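You operate a simulated robot arm through the tools that you are given. There is no shell and no other tool. Be economical: measure what you need, move in short steps, check, and stop when the job is done.

The job below is to be done with a simulated robot arm. You get a single attempt, and the scene is never put back.

## Task
Put the short brown strip that says "259" from the top of the paper-covered bench on the top of the steam box and the short brown strip that says "576" on the top of the pine bench. Take the pale tile on the top of the paper-covered bench and put it away on the top of the grey bench. Close the upper right drawer. Push the teal hatch shut. Stack the tin labelled "Oil" from the top of the paper-covered bench on top of the tin that says "Sealer". Pull the cabinet door open. Any order will do.

Only the result counts: the job must be done as asked and must still hold three seconds after the hand-in. Knocking over, shifting, dropping, spilling or breaking anything else fails it.

## Robot
A 6-joint arm with a two-finger gripper on a trunk, on a base that drives. Base frame: it is fixed to the floor where the robot stands at the start and does not move with it; the origin is under the middle of the robot, x ahead of it, y to its left, z up. Units: mm, rad, N and s.
With the tool pointing down near the work surface it reaches from about 220 to 440 mm from the robot's upright axis, wherever it stands. Its first joint turns from -2.007 to 2.007 rad. Places, roughly: blue tin, brown tin, yellow tin [1000, 1750, 1000]; cabinet door [-5000, 4300, 200]; pale tile (6x6x2 cm) [600, 100, 900]; short brown strip [500, 500, 1000]; teal hatch [-3700, -3000, 800]; top of the grey bench [-2500, 2800, 800]; top of the pine bench [-1400, -200, 900]; top of the steam box (20x34 cm) [2600, -1300, 1140]; upper right drawer [-3100, -2800, 700]. Payload 2.1 kg.
The TCP is the grasp point between the finger pads, 20 mm short of the fingertips. In the tool frame z runs along the fingers and y along their closing line. Largest opening 100 mm; the body of the gripper starts 63 mm behind the TCP.
Orientation is that of the tool frame in the base frame, as a unit quaternion [w, x, y, z]. With the fingers straight down and closing along the base's y, the tool's x points along the base's -x, its y along +y and its z along -z.

## Interface
- The arm moves only by the tool move_arm. Its argument "increments" is a list of rows, each a list of 7 numbers: the shift along the tool's x, y, z in units of 100 mm (1.0 is 100 mm), then the turn, a rotation vector about the tool's x, y, z in units of 60 degrees (1.0 is 60 degrees), then the finger opening in cm, from 0 to 10. In form: [[x, y, z, wx, wy, wz, hand], ...]. A call has 1 to 20 rows; each row is the pose to reach, as a shift and turn from the pose commanded when the call began, along the tool's axes at that moment. A call with a number of a shift or a turn outside -1 to 1 is refused whole. Rows are played at 5 a second. More than 50 mm and 0.15 rad between two rows, or a gripper value outside its range, and nothing of the call is played. A pose out of reach is approached as far as the arm can. The call stops where the force on the tool passes 40 N (or 10 N more than at its start, if that is more) or the arm is blocked; 0.2 s more then pass. Each finger travels about 153 mm/s and halts on what it meets, pressing with about 45 N; the grip force reading is that of the motor and also rises with nothing between the fingers. The clock runs only during rows and for 0.2 s after the last one: add rows that repeat a pose to give the fingers time. It gives the time, the measured TCP pose, the force on the tool (base axes), the opening and the grip force at its end, in the units of the frame above (readings bear some noise), with the torque about the TCP (base axes, N m) and any sound that the robot's microphone picked up, and new pictures: "show" is both (left out), scene, wrist or none.
- Cameras (640 x 400 px; columns grow to the right, rows downward): "scene" is now at [-9.4, 178.9, 1466.4]; the picture's right is [0.47, -0.88, 0.00], its down [-0.62, -0.33, -0.71] and it looks along [0.63, 0.34, -0.70] (base axes); focal length 275 px, centre (320, 200). "wrist" rides on the gripper at [70, -19, -99] in the tool frame; the picture's right is [0.26, 0.97, 0.00], its down [-0.75, 0.20, -0.63] and it looks along [-0.61, 0.16, 0.78] (tool axes); focal length 230 px, centre (320, 200). There is no depth. A picture from a camera that has moved, and an enlarged one, comes with that camera's place and axes in the base frame and with its lens. The place of the scene camera against the robot may be out by one fixed shift of up to 25 mm in any direction.
- move_column(by): slides the trunk up (or, below 0, down) by that many mm; the arm and the scene camera ride with it, the base frame stays. It gives what a move gives, with no picture.
- roll_base(legs): drives the robot by 1 to 6 legs, each [ahead, turn to the left] in mm and rad, along the robot's own axes; the way and the turn of a leg run together, so that a leg with both is an arc; at most 1500 mm and 3.142 rad a leg. The arm and the cameras ride along, it lands a little off, and it stops where it bumps. It gives what a move gives, and a new picture of the scene camera.
- aim_head(pan, tilt): turns the head with the scene camera to pan (to the left, within 2.705 rad either way) and tilt (down, from -0.506 to 1.204), counted from straight ahead of the robot. It gives what a move gives, and a new picture of the scene camera.
- enlarge(camera, box): a new picture of the part [left, top, right, bottom] of that camera's present view, enlarged. The clock stands still meanwhile.
- job_done(): hands the job in; it is judged then, once.

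Work in short steps. Places have to be worked out from the pictures, the camera data and where the tool is seen: move nearer, look again, correct. Check each grasp and each placing, and mend what went wrong. You have 175 turns and 260 pictures in all, those below and enlarged ones among them. Open the gripper and draw the arm clear of the work before you hand the job in, unless the task says otherwise; then end with one line.

The tools are called after "Request:" by a JSON object that holds its "api" and its "payload". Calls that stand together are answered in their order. move_arm: Moves the arm, as the interface text tells. Its arguments: {"type":"object","properties":{"increments":{"type":"array","items":{"type":"array","items":{"type":"number"}}},"show":{"type":"string","enum":["both","scene","wrist","none"]}},"required":["increments"]} The other tools are called the same way: move_column (by) slides the trunk up or down; roll_base (legs) drives the base; aim_head (pan, tilt) turns the head that bears the scene camera; enlarge (camera, box) takes an enlarged picture of a part of a camera's view; job_done () hands the job in.

At the start:

```text
time: 0.0
position: [309.6, 125.5, 1117.4]
ee_rot: [0.001, 0.0, 1.0, 0.001]
contact_force: [-0.8, -0.7, 0.2]
moment: [0.0, -0.01, 0.02]
opening: 99.9
finger_force: 0.1
trunk travel left (down, up): [-667.0, 323.0]
robot x, y, heading: [-2.0, 5.9, 0.003]
head pan, tilt: [0.492, 0.777]
```

scene: 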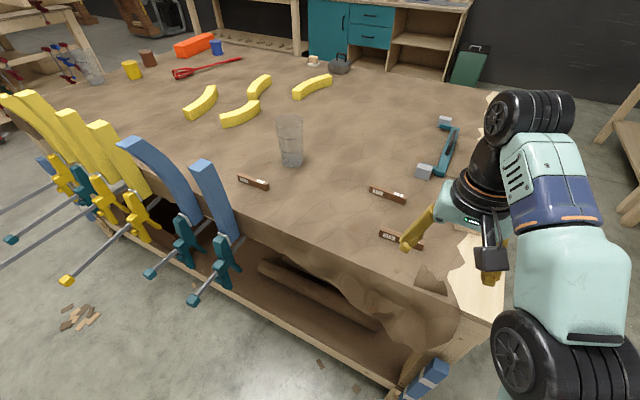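
wrist: 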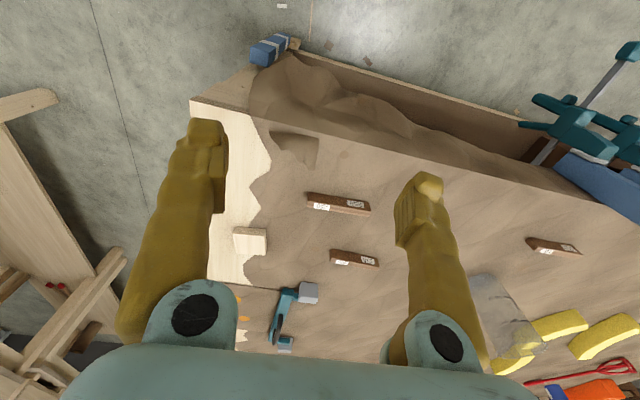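

The scene shows three brown strips, the tile is near the torn corner. I enlarge to read the labels.

Request:
{"api": "enlarge", "payload": {"camera": "scene", "box": [220, 160, 440, 260]}}

Request:
{"api": "enlarge", "payload": {"camera": "wrist", "box": [220, 170, 400, 290]}}

Request:
{"api": "enlarge", "payload": {"camera": "wrist", "box": [500, 220, 600, 270]}}

```text
2.91 times, centred on (330, 210) of scene
camera zoom: at [-9.4, 178.9, 1466.4], right [0.47, -0.88, 0.0], down [-0.62, -0.33, -0.71], along [0.63, 0.34, -0.7], focal length 799 px, centre (291, 171)
```

zoom: 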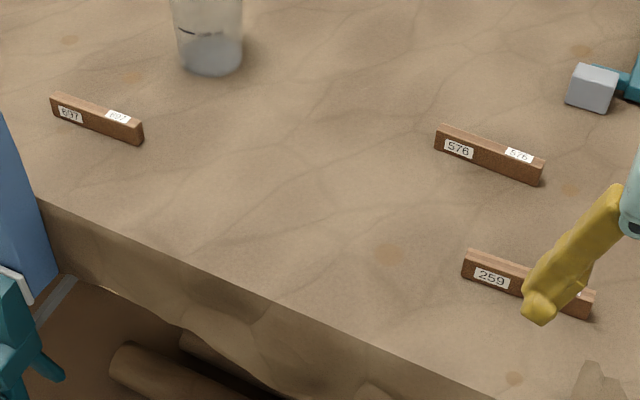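

```text
3.33 times, centred on (310, 230) of wrist
camera zoom: at [239.9, 105.7, 1216.4], right [-0.26, 0.97, 0.0], down [0.75, 0.2, 0.63], along [0.61, 0.16, -0.78], focal length 767 px, centre (353, 100)
```

zoom: 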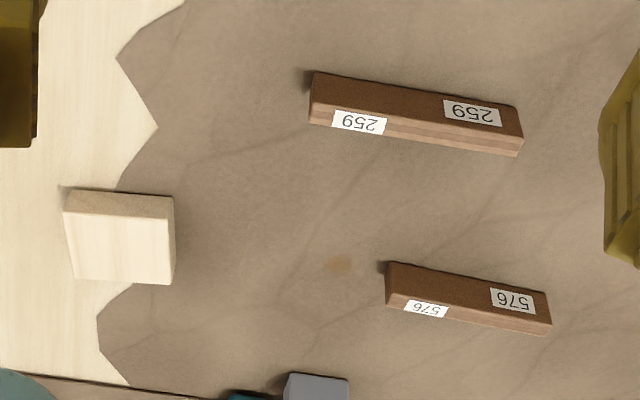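

```text
6.40 times, centred on (550, 245) of wrist
camera zoom: at [239.9, 105.7, 1216.4], right [-0.26, 0.97, 0.0], down [0.75, 0.2, 0.63], along [0.61, 0.16, -0.78], focal length 1472 px, centre (-1152, -88)
```

zoom: 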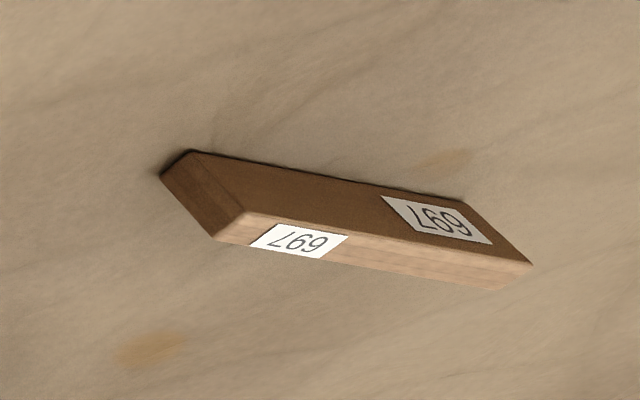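

Labels read: 259 is the nearest strip, 576 behind it, 697 a decoy. I look straight down to see the base's clearance from the bench.

Request:
{"api": "aim_head", "payload": {"pan": 0.0, "tilt": 1.2}}

Request:
{"api": "aim_head", "payload": {"pan": 0.0, "tilt": 0.4}}

Request:
{"api": "aim_head", "payload": {"pan": -1.2, "tilt": 0.4}}

Request:
{"api": "aim_head", "payload": {"pan": 1.2, "tilt": 0.4}}

Request:
{"api": "aim_head", "payload": {"pan": 2.5, "tilt": 0.4}}

Request:
{"api": "aim_head", "payload": {"pan": -2.5, "tilt": 0.4}}

```text
time: 0.9
position: [309.9, 126.5, 1116.2]
ee_rot: [0.001, 0.0, 1.0, 0.0]
contact_force: [-0.7, -1.0, -0.8]
moment: [-0.01, 0.02, 0.02]
opening: 99.8
finger_force: 0.1
trunk travel left (down, up): [-667.0, 323.0]
robot x, y, heading: [-1.8, 4.9, -0.0]
head pan, tilt: [0.0, 1.201]
camera scene: at [-25.4, 140.5, 1436.8], right [0.0, -1.0, 0.0], down [-0.93, 0.0, -0.36], along [0.36, 0.0, -0.93], focal length 275 px, centre (320, 200)
```

scene: 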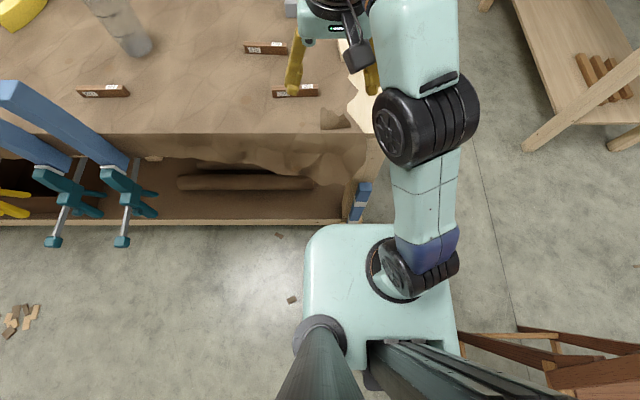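

```text
time: 2.1
position: [310.1, 124.5, 1116.9]
ee_rot: [0.001, 0.0, 1.0, 0.0]
contact_force: [0.1, -0.3, 0.0]
moment: [0.01, 0.0, -0.02]
opening: 99.7
finger_force: 0.1
trunk travel left (down, up): [-667.0, 323.0]
robot x, y, heading: [0.7, 2.1, 0.002]
head pan, tilt: [0.0, 0.4]
camera scene: at [11.3, 140.3, 1499.6], right [0.0, -1.0, 0.0], down [-0.39, 0.0, -0.92], along [0.92, 0.0, -0.39], focal length 275 px, centre (320, 200)
```

scene: 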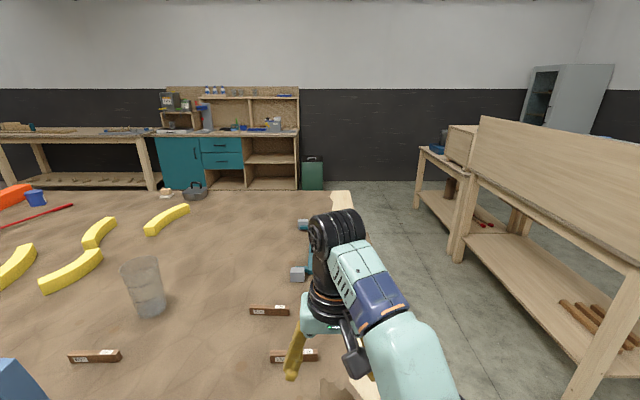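

```text
time: 3.5
position: [309.3, 125.5, 1116.3]
ee_rot: [0.001, 0.0, 1.0, 0.0]
contact_force: [-0.1, -0.5, 0.3]
moment: [-0.01, 0.01, -0.02]
opening: 100.0
finger_force: 0.1
trunk travel left (down, up): [-667.0, 323.0]
robot x, y, heading: [-1.0, 2.5, -0.003]
head pan, tilt: [-1.201, 0.4]
camera scene: at [-47.8, 53.9, 1499.7], right [-0.93, -0.36, 0.0], down [-0.14, 0.36, -0.92], along [0.33, -0.86, -0.39], focal length 275 px, centre (320, 200)
```

scene: 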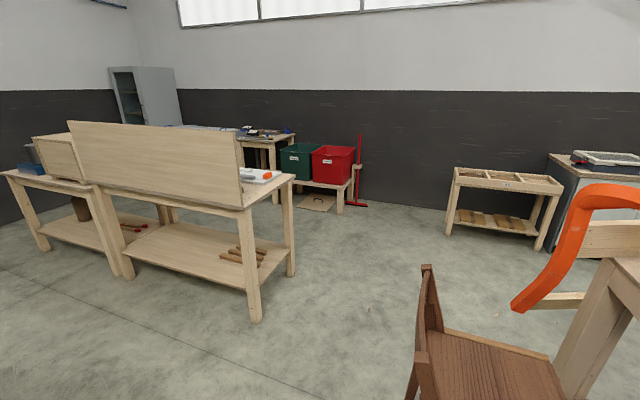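

```text
time: 5.7
position: [309.6, 125.8, 1117.9]
ee_rot: [0.0, 0.0, 1.0, 0.0]
contact_force: [0.1, 0.0, -0.5]
moment: [0.02, 0.0, 0.02]
opening: 100.3
finger_force: 0.1
trunk travel left (down, up): [-667.0, 323.0]
robot x, y, heading: [3.3, 2.7, -0.001]
head pan, tilt: [1.201, 0.4]
camera scene: at [-47.8, 226.6, 1499.6], right [0.93, -0.36, 0.0], down [-0.14, -0.36, -0.92], along [0.33, 0.86, -0.39], focal length 275 px, centre (320, 200)
```

scene: 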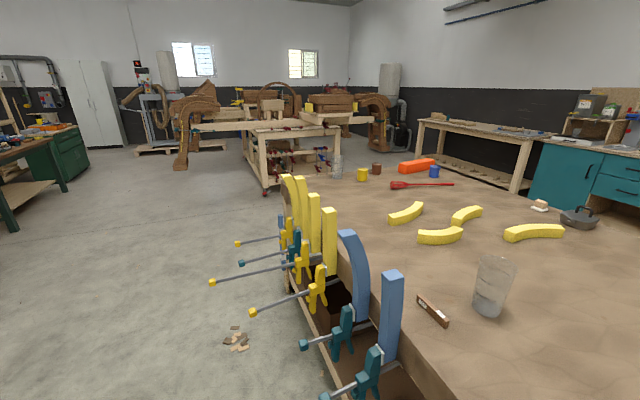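

```text
time: 7.1
position: [309.2, 125.1, 1116.8]
ee_rot: [0.001, 0.0, 1.0, 0.0]
contact_force: [-0.2, 0.0, 0.4]
moment: [-0.02, 0.01, 0.0]
opening: 99.8
finger_force: 0.1
trunk travel left (down, up): [-667.0, 323.0]
robot x, y, heading: [1.4, 0.4, -0.001]
head pan, tilt: [2.499, 0.4]
camera scene: at [-155.5, 195.9, 1499.6], right [0.6, 0.8, 0.0], down [0.31, -0.23, -0.92], along [-0.74, 0.55, -0.39], focal length 275 px, centre (320, 200)
```

scene: 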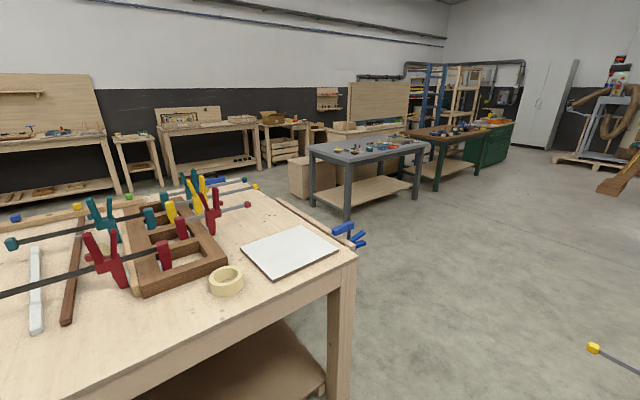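

```text
time: 11.1
position: [308.5, 125.3, 1118.0]
ee_rot: [0.001, 0.0, 1.0, 0.001]
contact_force: [-0.2, 0.1, 0.1]
moment: [-0.02, 0.01, -0.04]
opening: 99.9
finger_force: 0.0
trunk travel left (down, up): [-667.0, 323.0]
robot x, y, heading: [-1.6, 0.4, -0.001]
head pan, tilt: [-2.499, 0.4]
camera scene: at [-155.5, 84.7, 1499.7], right [-0.6, 0.8, 0.0], down [0.31, 0.23, -0.92], along [-0.74, -0.55, -0.39], focal length 275 px, centre (320, 200)
```

scene: 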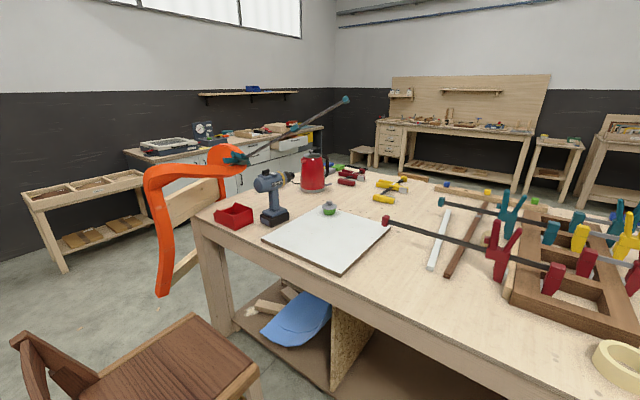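

Bench edge is at about x 370, the pine bench right behind. I shift left to y≈240 in place and come a bit nearer, then look down.

Request:
{"api": "aim_head", "payload": {"pan": 0.0, "tilt": 1.2}}

Request:
{"api": "roll_base", "payload": {"legs": [[0, 1.571], [240, 0], [0, -1.571], [80, 0]]}}

```text
time: 13.3
position: [310.2, 125.5, 1117.2]
ee_rot: [0.001, 0.0, 1.0, 0.001]
contact_force: [-0.1, -0.5, -1.2]
moment: [0.01, -0.01, 0.04]
opening: 99.8
finger_force: 0.0
trunk travel left (down, up): [-667.0, 323.0]
robot x, y, heading: [1.0, 2.9, 0.001]
head pan, tilt: [0.0, 1.201]
camera scene: at [-25.5, 140.2, 1436.8], right [0.0, -1.0, 0.0], down [-0.93, 0.0, -0.36], along [0.36, 0.0, -0.93], focal length 275 px, centre (320, 200)
```

scene: 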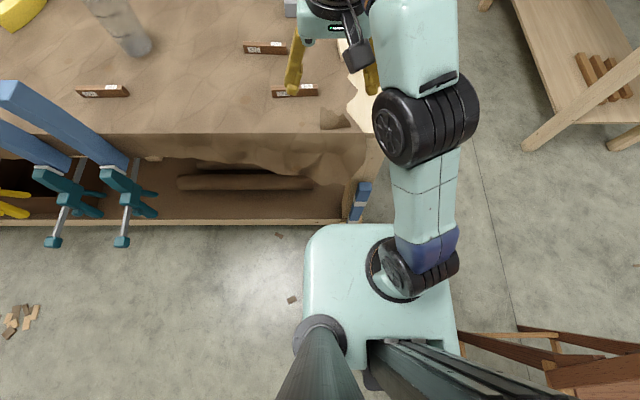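

```text
time: 23.3
position: [392.7, 369.0, 1118.2]
ee_rot: [0.002, -0.002, 1.0, 0.001]
contact_force: [0.0, -0.7, 0.4]
moment: [0.01, -0.01, -0.02]
opening: 100.2
finger_force: 0.0
trunk travel left (down, up): [-667.0, 323.0]
robot x, y, heading: [82.2, 248.8, 0.005]
head pan, tilt: [0.0, 1.201]
camera scene: at [56.6, 383.6, 1436.9], right [0.0, -1.0, 0.0], down [-0.93, 0.0, -0.36], along [0.36, 0.0, -0.93], focal length 275 px, centre (320, 200)
```

scene: 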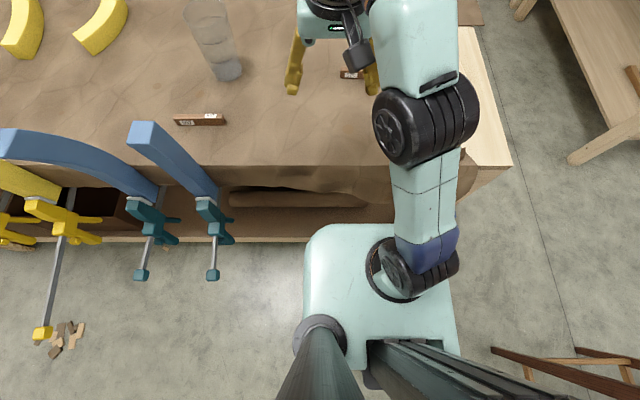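

To understand whether the teal box rides with the trunk, I raise the trunk a bit and look.

Request:
{"api": "move_column", "payload": {"by": 150}}

Request:
{"api": "enlarge", "payload": {"camera": "scene", "box": [0, 0, 640, 400]}}

Request:
{"api": "enlarge", "payload": {"camera": "wrist", "box": [0, 0, 640, 400]}}

```text
time: 25.1
position: [394.8, 370.2, 1267.1]
ee_rot: [0.0, -0.002, 1.0, 0.0]
contact_force: [-0.2, -0.1, 0.2]
moment: [0.0, 0.02, 0.01]
opening: 100.0
finger_force: 0.0
trunk travel left (down, up): [-817.0, 173.0]
robot x, y, heading: [84.0, 249.1, 0.003]
head pan, tilt: [0.0, 1.201]
```

```text
1.00 times, centred on (320, 200) of scene (not enlarged: the box is as wide or as high as the picture)
camera zoom: at [59.5, 383.9, 1586.8], right [0.0, -1.0, 0.0], down [-0.93, 0.0, -0.36], along [0.36, 0.0, -0.93], focal length 275 px, centre (320, 200)
```

zoom: 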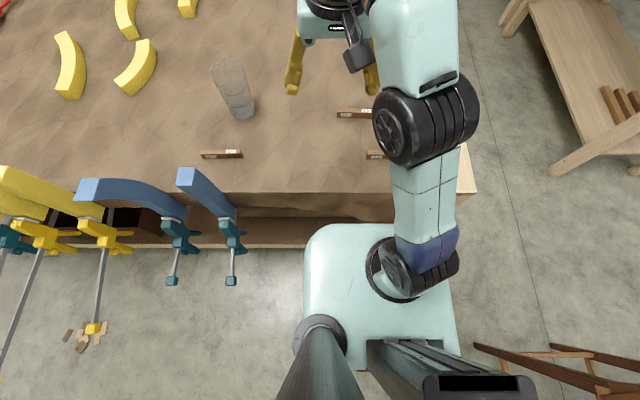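

```text
1.00 times, centred on (320, 200) of wrist (not enlarged: the box is as wide or as high as the picture)
camera zoom: at [325.0, 350.3, 1366.3], right [-0.26, 0.97, 0.0], down [0.75, 0.2, 0.63], along [0.61, 0.17, -0.78], focal length 230 px, centre (320, 200)
```

zoom: 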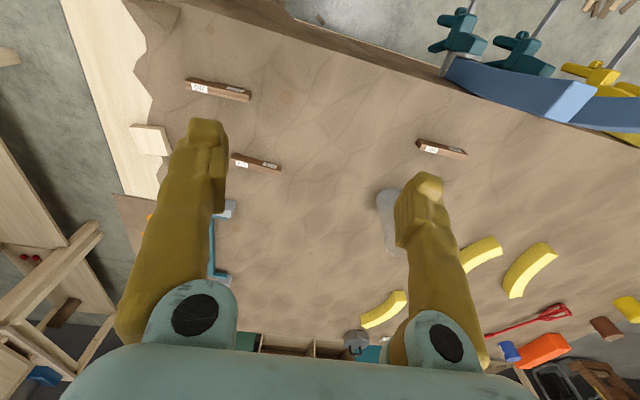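

The box rides with the trunk, so I look sideways down to see the actual base footprint.

Request:
{"api": "aim_head", "payload": {"pan": 0.8, "tilt": 1.2}}

Request:
{"api": "aim_head", "payload": {"pan": 2.0, "tilt": 1.2}}

```text
time: 26.2
position: [394.6, 370.2, 1267.5]
ee_rot: [0.001, -0.002, 1.0, 0.001]
contact_force: [0.2, -0.2, 0.2]
moment: [0.0, 0.04, -0.02]
opening: 100.1
finger_force: 0.1
trunk travel left (down, up): [-817.0, 173.0]
robot x, y, heading: [85.6, 251.2, 0.004]
head pan, tilt: [0.799, 1.201]
camera scene: at [42.4, 423.7, 1586.8], right [0.72, -0.69, 0.0], down [-0.65, -0.67, -0.36], along [0.25, 0.26, -0.93], focal length 275 px, centre (320, 200)
```

scene: 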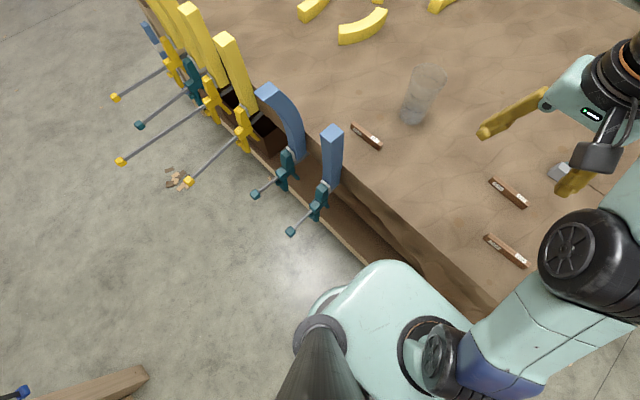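

```text
time: 27.6
position: [394.4, 370.6, 1267.1]
ee_rot: [0.001, -0.002, 1.0, -0.001]
contact_force: [-0.5, 0.1, -0.9]
moment: [0.04, 0.02, 0.0]
opening: 100.1
finger_force: 0.1
trunk travel left (down, up): [-817.0, 173.0]
robot x, y, heading: [83.2, 246.8, 0.003]
head pan, tilt: [2.0, 1.201]
camera scene: at [-19.9, 434.4, 1586.8], right [0.91, 0.42, 0.0], down [0.39, -0.85, -0.36], along [-0.15, 0.33, -0.93], focal length 275 px, centre (320, 200)
```

scene: 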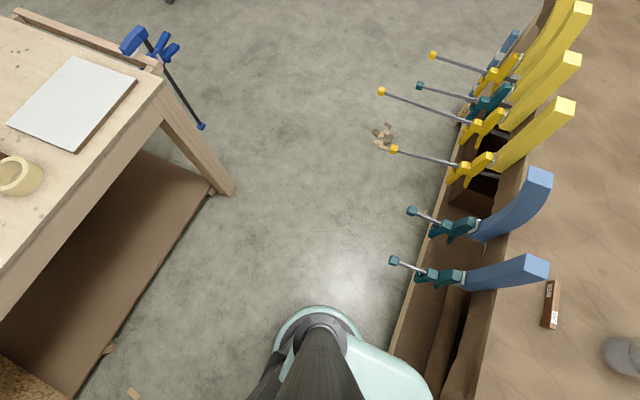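

The base is compact (about ±200 mm). From here strip 259 (~[482,199]) is in reach; I move above it while turning the tool 90° so that it closes along x.

Request:
{"api": "move_arm", "payload": {"increments": [[-0.15, -0.15, 0.13, 0, 0, 0.125, 10], [-0.3, -0.3, 0.27, 0, 0, 0.25, 10], [-0.45, -0.45, 0.4, 0, 0, 0.375, 10], [-0.6, -0.6, 0.53, 0, 0, 0.5, 10], [-0.75, -0.75, 0.67, 0, 0, 0.625, 10], [-0.87, -0.9, 0.8, 0, 0, 0.75, 10]], "show": "none"}}

```text
time: 29.0
position: [484.1, 276.9, 1187.0]
ee_rot: [0.0, 0.382, 0.924, 0.0]
contact_force: [-0.3, -0.6, -0.4]
moment: [0.04, -0.02, -0.04]
opening: 100.0
finger_force: 0.1
trunk travel left (down, up): [-817.0, 173.0]
robot x, y, heading: [85.3, 244.0, 0.008]
head pan, tilt: [2.0, 1.201]
```

Good; I continue the turn and come over the strip.

Request:
{"api": "move_arm", "payload": {"increments": [[-0.09, -0.09, 0.13, 0, 0, 0.125, 10], [-0.18, -0.19, 0.27, 0, 0, 0.25, 10], [-0.27, -0.28, 0.4, 0, 0, 0.375, 10], [-0.36, -0.38, 0.57, 0, 0, 0.5, 10], [-0.45, -0.47, 0.77, 0, 0, 0.625, 10], [-0.54, -0.57, 0.97, 0, 0, 0.75, 10]], "show": "wrist"}}

```text
time: 30.4
position: [481.5, 201.7, 1088.2]
ee_rot: [0.0, 0.707, 0.708, 0.001]
contact_force: [0.0, 0.1, 0.5]
moment: [0.02, 0.01, 0.0]
opening: 99.9
finger_force: 0.1
trunk travel left (down, up): [-817.0, 173.0]
robot x, y, heading: [83.9, 246.5, 0.007]
head pan, tilt: [2.0, 1.201]
camera wrist: at [461.9, 270.9, 1188.7], right [0.97, 0.26, 0.0], down [0.2, -0.75, 0.63], along [0.17, -0.61, -0.78], focal length 230 px, centre (320, 200)
```

wrist: 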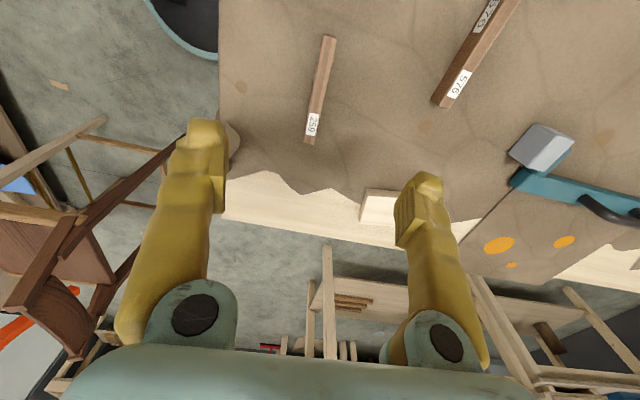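

Strip 259 centre is at about [480,203], slanted ~3.6°. I align and descend to z≈950.

Request:
{"api": "move_arm", "payload": {"increments": [[0, -0.01, 0.4, 0, 0, -0.03, 7], [0, -0.01, 0.8, 0, 0, -0.06, 6], [0, -0.01, 1.0, 0, 0, -0.06, 6]], "show": "wrist"}}

Request:
{"api": "move_arm", "payload": {"increments": [[0, 0, 0.38, 0, 0, 0, 6], [0, 0, 0.38, 0, 0, 0, 6]], "show": "wrist"}}

```text
time: 31.2
position: [481.9, 200.9, 990.3]
ee_rot: [0.0, 0.683, 0.73, 0.001]
contact_force: [0.4, -0.1, 0.4]
moment: [-0.03, 0.04, 0.01]
opening: 60.2
finger_force: 0.0
trunk travel left (down, up): [-817.0, 173.0]
robot x, y, heading: [86.7, 246.7, 0.002]
head pan, tilt: [2.0, 1.201]
camera wrist: at [458.4, 268.7, 1089.5], right [0.95, 0.32, 0.0], down [0.25, -0.74, 0.63], along [0.2, -0.6, -0.78], focal length 230 px, centre (320, 200)
```

wrist: 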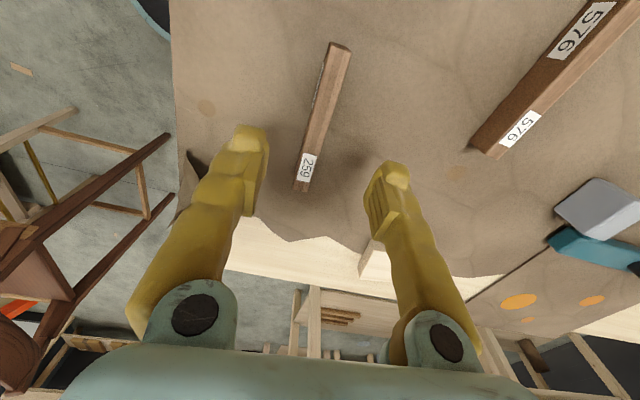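

```text
time: 31.8
position: [480.5, 202.3, 951.5]
ee_rot: [0.0, 0.683, 0.73, 0.001]
contact_force: [0.2, 0.4, 0.5]
moment: [0.01, -0.02, 0.03]
opening: 59.9
finger_force: 0.0
trunk travel left (down, up): [-817.0, 173.0]
robot x, y, heading: [86.3, 250.6, 0.006]
head pan, tilt: [2.0, 1.201]
camera wrist: at [457.1, 269.5, 1050.9], right [0.95, 0.32, 0.0], down [0.25, -0.74, 0.63], along [0.2, -0.6, -0.78], focal length 230 px, centre (320, 200)
```

wrist: 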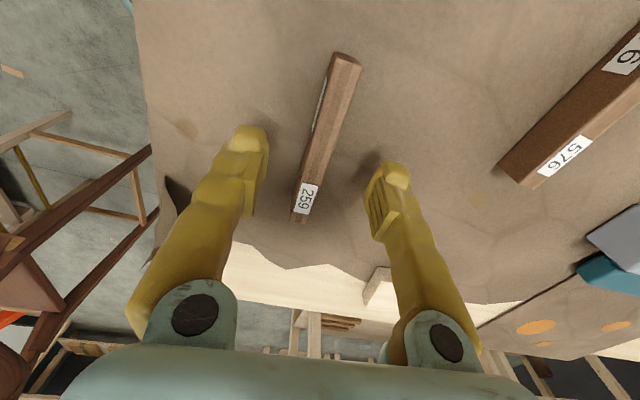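

Centred. I lower on towards the bench top.

Request:
{"api": "move_arm", "payload": {"increments": [[-0.05, 0, 0.25, 0, 0, -0.02, 6], [-0.05, 0, 0.45, 0, 0, -0.02, 6], [-0.05, 0, 0.45, 0, 0, -0.02, 6]], "show": "wrist"}}

```text
time: 32.4
position: [479.9, 199.9, 921.6]
ee_rot: [0.002, 0.675, 0.738, 0.001]
contact_force: [-2.0, 1.4, 10.4]
moment: [0.01, 0.42, -0.02]
opening: 61.3
finger_force: 1.2
trunk travel left (down, up): [-817.0, 173.0]
robot x, y, heading: [89.2, 248.4, 0.002]
head pan, tilt: [2.0, 1.201]
stopped in row 2: the force on the tool passed its limit at 70 N (the readings are from after the stop); the commanded pose is now the measured one
camera wrist: at [454.8, 265.6, 1020.7], right [0.94, 0.34, 0.0], down [0.26, -0.73, 0.63], along [0.22, -0.59, -0.78], focal length 230 px, centre (320, 200)
```

wrist: 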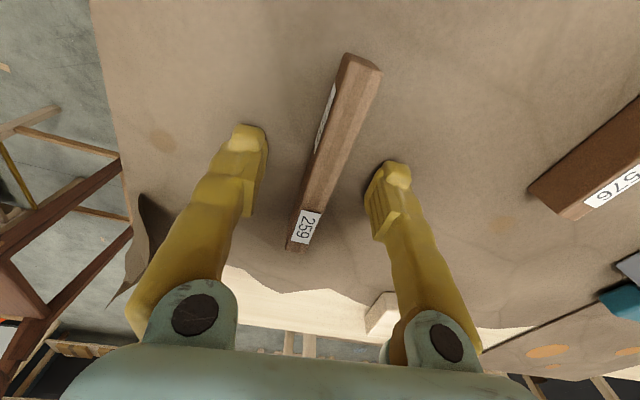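

Tips touched the bench: top is z≈901. I rise 4 mm and close on the strip.

Request:
{"api": "move_arm", "payload": {"increments": [[0, 0, -0.04, 0, 0, 0, 6], [0, 0, -0.04, 0, 0, 0, 0], [0, 0, -0.04, 0, 0, 0, 0], [0, 0, -0.04, 0, 0, 0, 0]], "show": "none"}}

Request:
{"api": "move_arm", "payload": {"increments": [[0, 0, -0.4, 0, 0, 0, 0], [0, 0, -0.8, 0, 0, 0, 0]], "show": "wrist"}}

```text
time: 33.4
position: [482.1, 198.0, 924.6]
ee_rot: [0.0, 0.676, 0.737, 0.001]
contact_force: [-0.1, -1.5, 0.4]
moment: [0.0, 0.03, -0.04]
opening: 12.2
finger_force: 38.7
trunk travel left (down, up): [-817.0, 173.0]
robot x, y, heading: [84.4, 248.7, 0.003]
head pan, tilt: [2.0, 1.201]
```

```text
time: 34.0
position: [482.1, 198.9, 1003.2]
ee_rot: [0.0, 0.676, 0.737, 0.002]
contact_force: [0.5, 0.0, 0.7]
moment: [-0.01, 0.0, -0.03]
opening: 12.2
finger_force: 39.2
trunk travel left (down, up): [-817.0, 173.0]
robot x, y, heading: [82.3, 244.4, 0.002]
head pan, tilt: [2.0, 1.201]
camera wrist: at [457.8, 264.9, 1102.3], right [0.94, 0.34, 0.0], down [0.26, -0.73, 0.63], along [0.22, -0.59, -0.78], focal length 230 px, centre (320, 200)
```

wrist: 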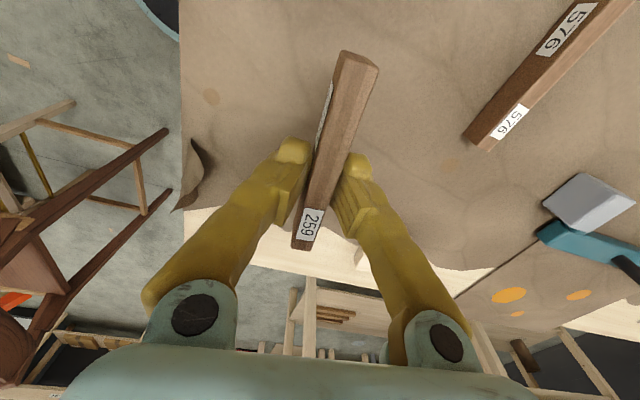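

Strip 259 is held (12 mm wide, its bottom ~23 mm below the TCP). I retract and lift, then drive down the aisle (y≈-560) towards the steam box.

Request:
{"api": "move_arm", "payload": {"increments": [[0, -0.4, -0.3, 0, 0, 0, 0], [0, -0.8, -0.6, 0, 0, 0, 0], [0, -1, -0.9, 0, 0, 0, 0]], "show": "none"}}

Request:
{"api": "aim_head", "payload": {"pan": -0.4, "tilt": 0.5}}

Request:
{"api": "roll_base", "payload": {"legs": [[-90, 0], [0, -1.571], [810, 0], [0, 1.571], [1400, 0]]}}

```text
time: 34.8
position: [382.3, 190.5, 1095.7]
ee_rot: [-0.001, 0.675, 0.737, 0.0]
contact_force: [-0.1, -0.3, -0.9]
moment: [0.0, -0.03, 0.0]
opening: 12.2
finger_force: 38.9
trunk travel left (down, up): [-817.0, 173.0]
robot x, y, heading: [82.5, 245.9, 0.006]
head pan, tilt: [2.0, 1.201]
```

```text
time: 37.0
position: [383.4, 191.0, 1094.5]
ee_rot: [0.0, 0.675, 0.738, 0.001]
contact_force: [0.4, -0.3, 0.0]
moment: [-0.01, 0.01, 0.0]
opening: 12.3
finger_force: 38.5
trunk travel left (down, up): [-817.0, 173.0]
robot x, y, heading: [85.8, 245.2, -0.001]
head pan, tilt: [-0.4, 0.499]
camera scene: at [87.5, 348.5, 1640.5], right [-0.38, -0.92, 0.0], down [-0.44, 0.18, -0.88], along [0.81, -0.34, -0.48], focal length 275 px, centre (320, 200)
```

scene: 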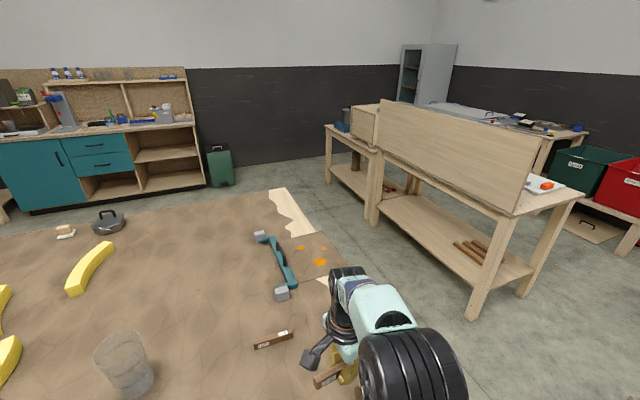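

```text
time: 44.2
position: [-70.6, -492.5, 1097.9]
ee_rot: [0.026, 0.999, 0.039, -0.005]
contact_force: [-0.6, -1.4, -0.8]
moment: [0.11, 0.02, 0.0]
opening: 12.1
finger_force: 39.3
trunk travel left (down, up): [-817.0, 173.0]
robot x, y, heading: [-6.4, -204.5, -1.576]
head pan, tilt: [-0.4, 0.499]
stopped in leg 3: the robot was blocked; the commanded pose is now the measured one
camera scene: at [77.9, -296.8, 1642.8], right [-0.92, 0.39, 0.02], down [0.19, 0.48, -0.86], along [-0.34, -0.79, -0.51], focal length 275 px, centre (320, 200)
```

scene: 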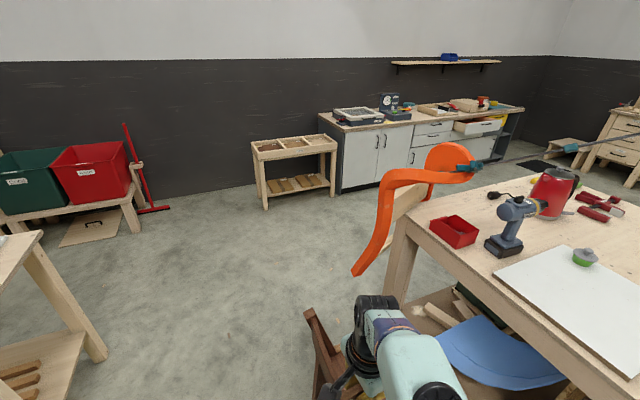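

Blocked — presumably by the chair. I back off 120 mm and look down at it.

Request:
{"api": "roll_base", "payload": {"legs": [[-150, 0]]}}

Request:
{"api": "aim_head", "payload": {"pan": -0.6, "tilt": 1.0}}

```text
time: 44.9
position: [-66.4, -470.0, 1101.1]
ee_rot: [0.054, 0.998, 0.037, -0.013]
contact_force: [0.1, -0.4, 0.7]
moment: [-0.03, 0.01, 0.03]
opening: 12.0
finger_force: 39.1
trunk travel left (down, up): [-817.0, 173.0]
robot x, y, heading: [-8.2, -199.6, -1.574]
head pan, tilt: [-0.4, 0.499]
stopped in leg 1: the robot was blocked; the commanded pose is now the measured one
camera scene: at [77.1, -174.3, 1644.1], right [-0.92, 0.39, -0.01], down [0.19, 0.41, -0.89], along [-0.35, -0.82, -0.45], focal length 275 px, centre (320, 200)
```

scene: 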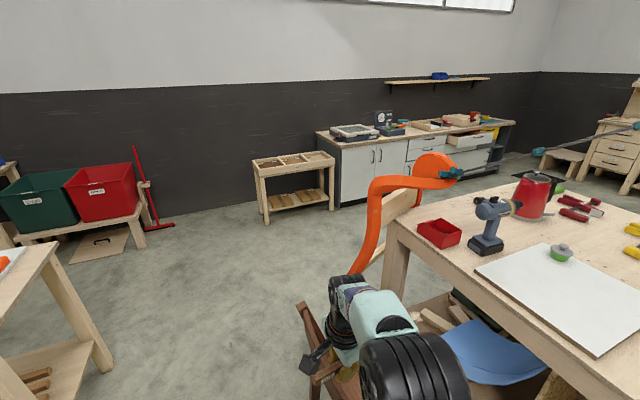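

```text
time: 45.9
position: [-67.8, -453.1, 1099.2]
ee_rot: [0.04, 0.999, 0.037, -0.006]
contact_force: [-0.4, -0.5, -0.2]
moment: [0.12, 0.01, -0.04]
opening: 12.0
finger_force: 38.8
trunk travel left (down, up): [-817.0, 173.0]
robot x, y, heading: [-5.4, -196.1, -1.571]
head pan, tilt: [-0.6, 1.0]
camera scene: at [74.3, -171.7, 1600.7], right [-0.82, 0.57, -0.01], down [0.48, 0.68, -0.55], along [-0.31, -0.46, -0.83], focal length 275 px, centre (320, 200)
```

scene: 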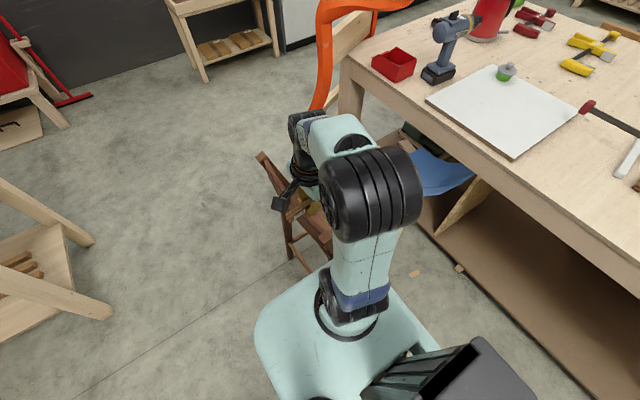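

The robot seems to be still rocking from the bump; I try backing again slightly.

Request:
{"api": "roll_base", "payload": {"legs": [[-60, 0]]}}

```text
time: 46.8
position: [-65.6, -386.1, 1100.8]
ee_rot: [0.044, 0.998, 0.038, -0.008]
contact_force: [0.3, -1.9, -1.4]
moment: [0.13, 0.06, 0.01]
opening: 12.2
finger_force: 38.9
trunk travel left (down, up): [-817.0, 173.0]
robot x, y, heading: [-8.8, -132.3, -1.576]
head pan, tilt: [-0.6, 1.0]
camera scene: at [74.2, -69.0, 1602.9], right [-0.82, 0.57, -0.02], down [0.48, 0.67, -0.57], along [-0.31, -0.48, -0.82], focal length 275 px, centre (320, 200)
```

scene: 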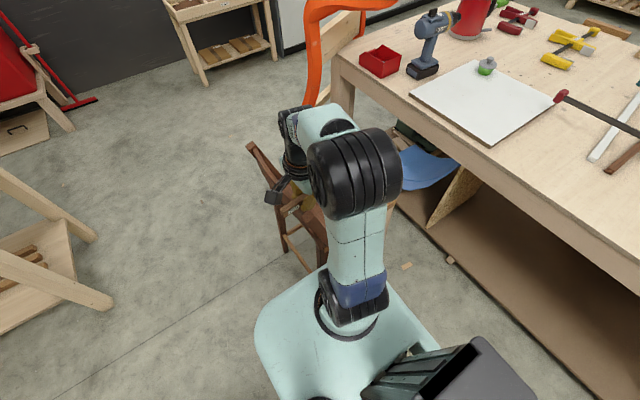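

I check whether the robot is still leaning, with a still picture and a wide look.

Request:
{"api": "aim_head", "payload": {"pan": 0.3, "tilt": 1.2}}

Request:
{"api": "aim_head", "payload": {"pan": -1.8, "tilt": 1.1}}

```text
time: 48.0
position: [-66.0, -434.9, 1081.2]
ee_rot: [0.022, 0.999, 0.039, -0.006]
contact_force: [0.3, 0.0, -0.5]
moment: [0.0, 0.02, -0.02]
opening: 12.2
finger_force: 39.4
trunk travel left (down, up): [-817.0, 173.0]
robot x, y, heading: [-4.8, -136.4, -1.581]
head pan, tilt: [0.3, 1.201]
camera scene: at [130.1, -131.9, 1586.7], right [-0.96, -0.29, 0.0], down [-0.27, 0.89, -0.36], along [0.11, -0.35, -0.93], focal length 275 px, centre (320, 200)
```

scene: 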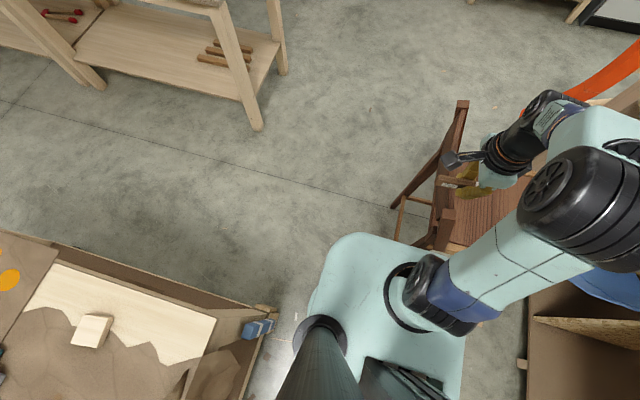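

```text
time: 50.0
position: [-65.3, -432.1, 1083.6]
ee_rot: [0.023, 0.999, 0.037, -0.007]
contact_force: [-0.2, 0.4, 0.7]
moment: [-0.01, 0.01, -0.02]
opening: 12.1
finger_force: 39.4
trunk travel left (down, up): [-817.0, 173.0]
robot x, y, heading: [-4.9, -136.7, -1.579]
head pan, tilt: [-1.799, 1.1]
camera scene: at [52.6, -65.7, 1592.8], right [0.23, 0.97, 0.0], down [0.87, -0.2, -0.45], along [-0.44, 0.1, -0.89], focal length 275 px, centre (320, 200)
```

scene: 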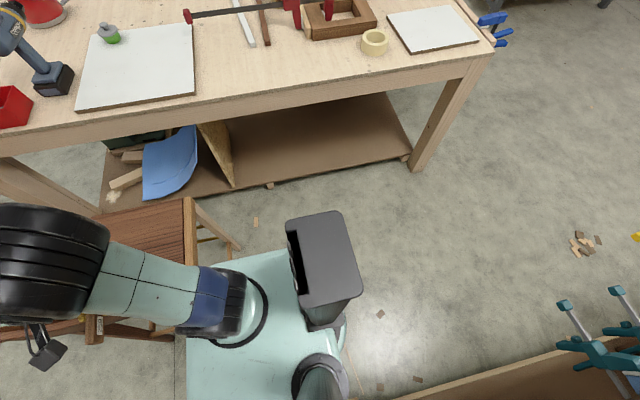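

The robot stands upright again; it had touched the chair side (x≈-130, y≈-460). I leave diagonally, clear of both chair and bench corner, then go along the aisle.

Request:
{"api": "aim_head", "payload": {"pan": -0.3, "tilt": 0.5}}

Request:
{"api": "roll_base", "payload": {"legs": [[0, 0.702], [600, 0], [0, 0.877], [1450, 0]]}}

```text
time: 51.6
position: [-65.7, -432.2, 1083.8]
ee_rot: [0.023, 0.999, 0.039, -0.007]
contact_force: [0.6, 0.1, 0.0]
moment: [0.03, 0.0, -0.01]
opening: 12.0
finger_force: 38.7
trunk travel left (down, up): [-817.0, 173.0]
robot x, y, heading: [-3.5, -135.1, -1.58]
head pan, tilt: [-0.3, 0.499]
camera scene: at [86.7, -167.1, 1640.5], right [-0.95, 0.3, 0.0], down [0.14, 0.46, -0.88], along [-0.26, -0.84, -0.48], focal length 275 px, centre (320, 200)
```

scene: 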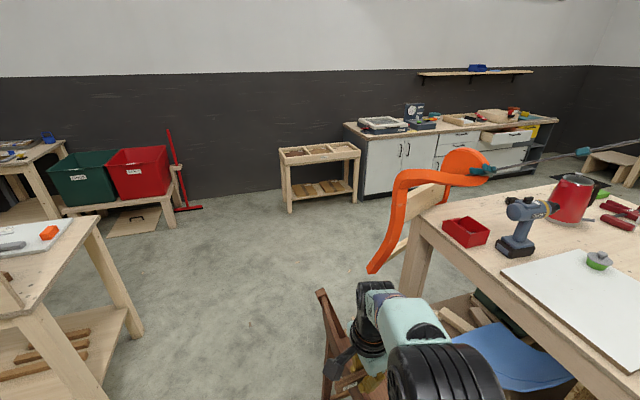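

```text
time: 65.9
position: [2115.7, -650.3, 1084.8]
ee_rot: [0.021, 0.677, 0.736, 0.012]
contact_force: [0.3, -0.8, -0.1]
moment: [0.01, -0.03, -0.03]
opening: 12.2
finger_force: 38.7
trunk travel left (down, up): [-817.0, 173.0]
robot x, y, heading: [1818.1, -591.7, 0.006]
head pan, tilt: [-0.3, 0.499]
camera scene: at [1824.2, -481.8, 1640.5], right [-0.29, -0.96, 0.0], down [-0.46, 0.14, -0.88], along [0.84, -0.26, -0.48], focal length 275 px, centre (320, 200)
```

scene: 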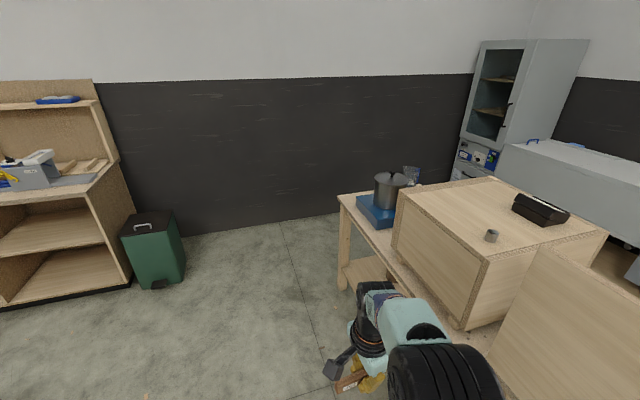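

The steam box top spans about x 2230–2700, y -1095…-1540, with free space at its far end. I raise the trunk and drive to [2600,-800] facing it.

Request:
{"api": "move_column", "payload": {"by": 160}}

Request:
{"api": "roll_base", "payload": {"legs": [[780, 0], [0, -1.577], [200, 0]]}}

Request:
{"api": "aim_head", "payload": {"pan": -0.1, "tilt": 1.0}}

```text
time: 67.7
position: [2115.4, -650.4, 1243.9]
ee_rot: [0.021, 0.677, 0.736, 0.012]
contact_force: [-0.7, -0.3, -0.3]
moment: [-0.02, -0.01, -0.03]
opening: 12.1
finger_force: 39.3
trunk travel left (down, up): [-977.0, 13.0]
robot x, y, heading: [1820.2, -593.8, 0.002]
head pan, tilt: [-0.3, 0.499]
```

```text
time: 76.9
position: [2543.3, -1086.2, 1243.5]
ee_rot: [0.025, 0.999, 0.045, -0.007]
contact_force: [-0.2, 0.0, -0.3]
moment: [-0.04, 0.02, 0.03]
opening: 12.0
finger_force: 39.0
trunk travel left (down, up): [-977.0, 13.0]
robot x, y, heading: [2602.5, -791.9, -1.562]
head pan, tilt: [-0.3, 0.499]
camera scene: at [2691.0, -817.0, 1800.7], right [-0.96, 0.29, 0.0], down [0.14, 0.46, -0.88], along [-0.25, -0.84, -0.48], focal length 275 px, centre (320, 200)
```

scene: 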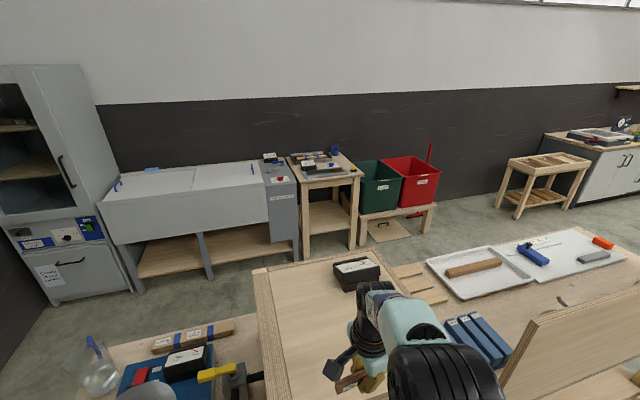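

```text
time: 77.9
position: [2541.8, -1090.5, 1244.5]
ee_rot: [0.024, 0.999, 0.045, -0.007]
contact_force: [1.1, 0.4, -1.0]
moment: [-0.01, -0.02, 0.0]
opening: 12.1
finger_force: 38.7
trunk travel left (down, up): [-977.0, 13.0]
robot x, y, heading: [2600.2, -792.6, -1.559]
head pan, tilt: [-0.099, 1.0]
camera scene: at [2710.9, -805.8, 1759.5], right [-1.0, 0.09, 0.0], down [0.08, 0.84, -0.54], along [-0.05, -0.54, -0.84], focal length 275 px, centre (320, 200)
```

scene: 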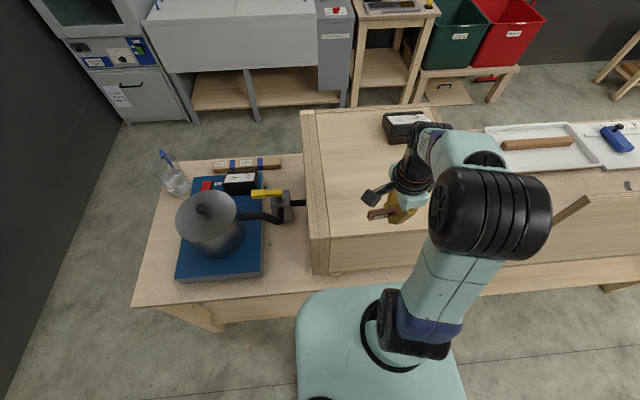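

I move over the far part of the box top and take the small tool tilt out, then look.

Request:
{"api": "move_arm", "payload": {"increments": [[0.13, 0.33, 0.01, 0.015, 0.005, 0, 0], [0.26, 0.66, 0.03, 0.03, 0.01, 0, 0], [0.39, 1.0, 0.04, 0.045, 0.016, 0, 0]], "show": "both"}}

```text
time: 78.7
position: [2591.8, -1188.2, 1242.8]
ee_rot: [-0.002, 0.999, 0.044, 0.0]
contact_force: [0.5, 0.4, 0.1]
moment: [0.04, 0.02, 0.01]
opening: 11.8
finger_force: 38.9
trunk travel left (down, up): [-977.0, 13.0]
robot x, y, heading: [2599.8, -794.5, -1.559]
head pan, tilt: [-0.099, 1.0]
camera scene: at [2711.6, -806.5, 1759.4], right [-1.0, 0.09, 0.0], down [0.08, 0.84, -0.54], along [-0.05, -0.54, -0.84], focal length 275 px, centre (320, 200)
camera wrist: at [2659.0, -1164.5, 1341.9], right [0.34, -0.94, 0.0], down [-0.73, -0.27, 0.63], along [-0.59, -0.21, -0.78], focal length 230 px, centre (320, 200)
```

scene: 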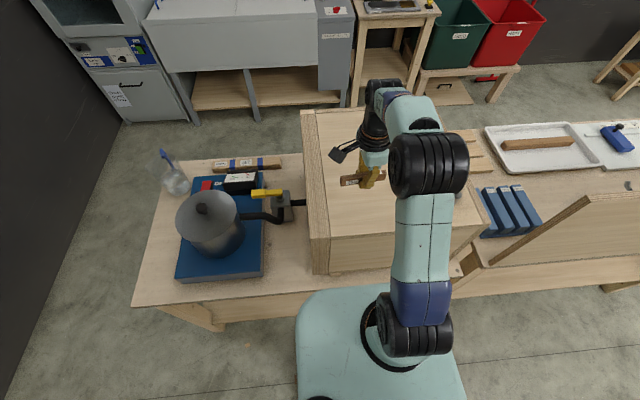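
wrist: 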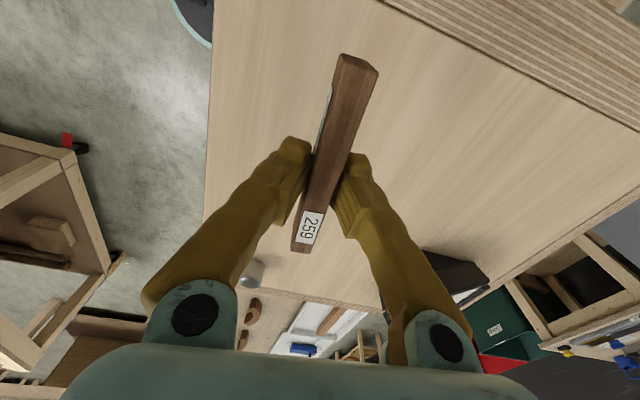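

The strip hangs over clear board. I lower slowly until contact.

Request:
{"api": "move_arm", "payload": {"increments": [[0, 0.2, 0.3, 0, 0, 0, 0], [0, 0.2, 0.55, 0, 0, 0, 0], [0, 0.2, 0.62, 0, 0, 0, 0], [0, 0.2, 0.66, 0, 0, 0, 0], [0, 0.2, 0.7, 0, 0, 0, 0], [0, 0.2, 0.74, 0, 0, 0, 0], [0, 0.2, 0.78, 0, 0, 0, 0], [0, 0.2, 0.82, 0, 0, 0, 0]], "show": "wrist"}}

```text
time: 80.5
position: [2592.4, -1206.8, 1160.7]
ee_rot: [-0.001, 0.999, 0.044, 0.001]
contact_force: [-0.6, 0.0, -0.7]
moment: [-0.03, 0.0, -0.01]
opening: 12.2
finger_force: 39.2
trunk travel left (down, up): [-977.0, 13.0]
robot x, y, heading: [2597.6, -790.6, -1.561]
head pan, tilt: [-0.099, 1.0]
camera wrist: at [2660.3, -1182.9, 1260.3], right [0.34, -0.94, 0.0], down [-0.73, -0.27, 0.63], along [-0.59, -0.21, -0.78], focal length 230 px, centre (320, 200)
```

wrist: 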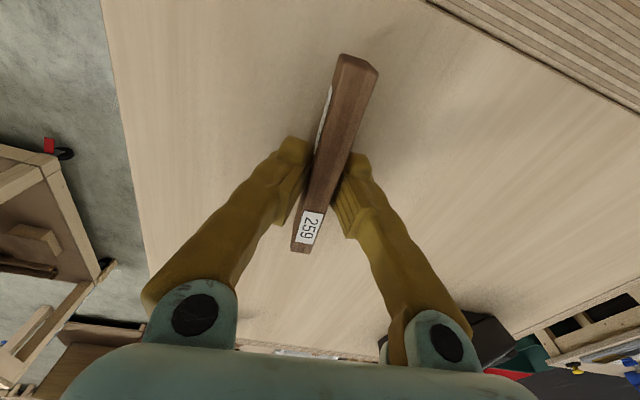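

Not yet in contact; I continue in small steps.

Request:
{"api": "move_arm", "payload": {"increments": [[0, 0, 0.04, 0, 0, 0, 0], [0, 0, 0.08, 0, 0, 0, 0], [0, 0, 0.12, 0, 0, 0, 0], [0, 0, 0.16, 0, 0, 0, 0], [0, 0, 0.2, 0, 0, 0, 0], [0, 0, 0.24, 0, 0, 0, 0], [0, 0, 0.28, 0, 0, 0, 0], [0, 0, 0.32, 0, 0, 0, 0], [0, 0, 0.36, 0, 0, 0, 0], [0, 0, 0.4, 0, 0, 0, 0]], "show": "wrist"}}

```text
time: 81.5
position: [2591.9, -1206.6, 1148.8]
ee_rot: [0.009, 0.999, 0.044, -0.001]
contact_force: [-0.5, 3.7, 18.6]
moment: [0.14, -0.1, 0.03]
opening: 12.2
finger_force: 39.0
trunk travel left (down, up): [-977.0, 13.0]
robot x, y, heading: [2604.5, -792.8, -1.563]
head pan, tilt: [-0.099, 1.0]
stopped in row 5: the force on the tool passed its limit at 41 N (the readings are from after the stop); the commanded pose is now the measured one
camera wrist: at [2659.8, -1180.3, 1248.3], right [0.34, -0.94, 0.02], down [-0.73, -0.25, 0.63], along [-0.59, -0.23, -0.77], focal length 230 px, centre (320, 200)
```

wrist: 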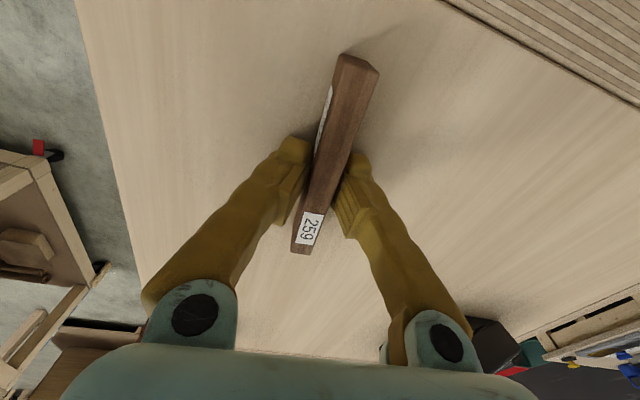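

In contact on the top. I release gently and rise.

Request:
{"api": "move_arm", "payload": {"increments": [[0, 0, -0.01, -0.018, 0, 0, 0], [0, 0, -0.01, -0.018, 0, 0, 1.8], [0, 0, -0.01, -0.018, 0, 0, 3.5], [0, 0, -0.01, -0.018, 0, 0, 5], [0, 0, -0.1, -0.018, 0, 0, 5], [0, 0, -0.5, -0.018, 0, 0, 5], [0, 0, -0.9, -0.018, 0, 0, 5]], "show": "wrist"}}

```text
time: 82.5
position: [2592.9, -1218.4, 1152.0]
ee_rot: [0.026, 0.999, 0.045, -0.001]
contact_force: [1.8, -12.4, 18.4]
moment: [0.21, 0.02, -0.12]
opening: 40.4
finger_force: 0.1
trunk travel left (down, up): [-977.0, 13.0]
robot x, y, heading: [2594.5, -791.2, -1.562]
head pan, tilt: [-0.099, 1.0]
stopped in row 4: the force on the tool passed its limit at 44 N (the readings are from after the stop); the commanded pose is now the measured one
camera wrist: at [2660.5, -1189.1, 1249.1], right [0.34, -0.94, 0.05], down [-0.73, -0.23, 0.64], along [-0.59, -0.26, -0.77], focal length 230 px, centre (320, 200)
```

wrist: 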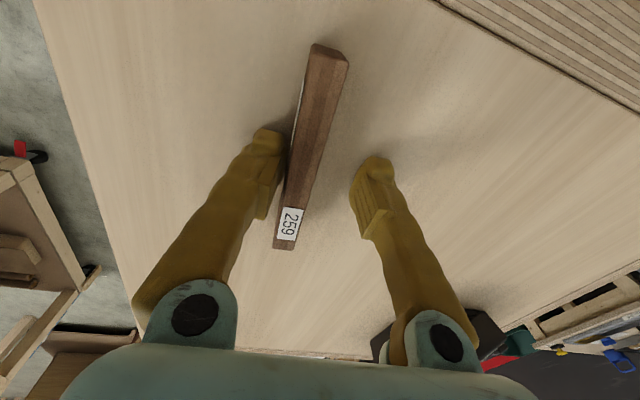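

My tilt correction had the wrong sign and the fingertip leaned on the board; I rise and correct.

Request:
{"api": "move_arm", "payload": {"increments": [[0, 0.01, -0.1, 0.0, 0, 0, 5], [0, 0.01, -0.4, 0.025, 0, 0, 5], [0, 0, -0.8, 0.05, 0, 0, 6]], "show": "wrist"}}

```text
time: 83.3
position: [2591.4, -1209.2, 1228.2]
ee_rot: [-0.004, 0.999, 0.044, -0.001]
contact_force: [0.4, 0.2, 1.2]
moment: [0.0, 0.02, 0.0]
opening: 60.1
finger_force: 0.0
trunk travel left (down, up): [-977.0, 13.0]
robot x, y, heading: [2599.1, -796.8, -1.563]
head pan, tilt: [-0.099, 1.0]
camera wrist: at [2659.6, -1185.8, 1327.6], right [0.34, -0.94, -0.01], down [-0.73, -0.27, 0.63], along [-0.59, -0.21, -0.78], focal length 230 px, centre (320, 200)
```

wrist: 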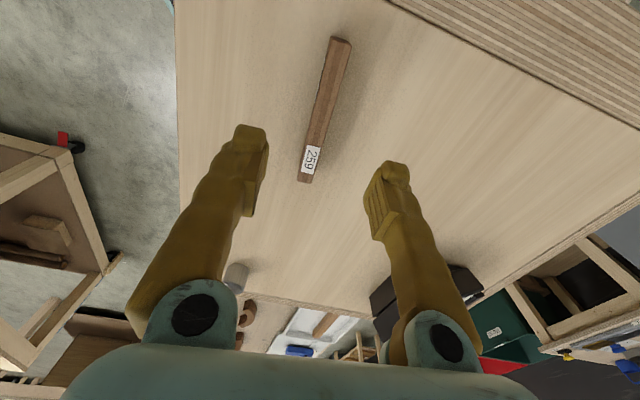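

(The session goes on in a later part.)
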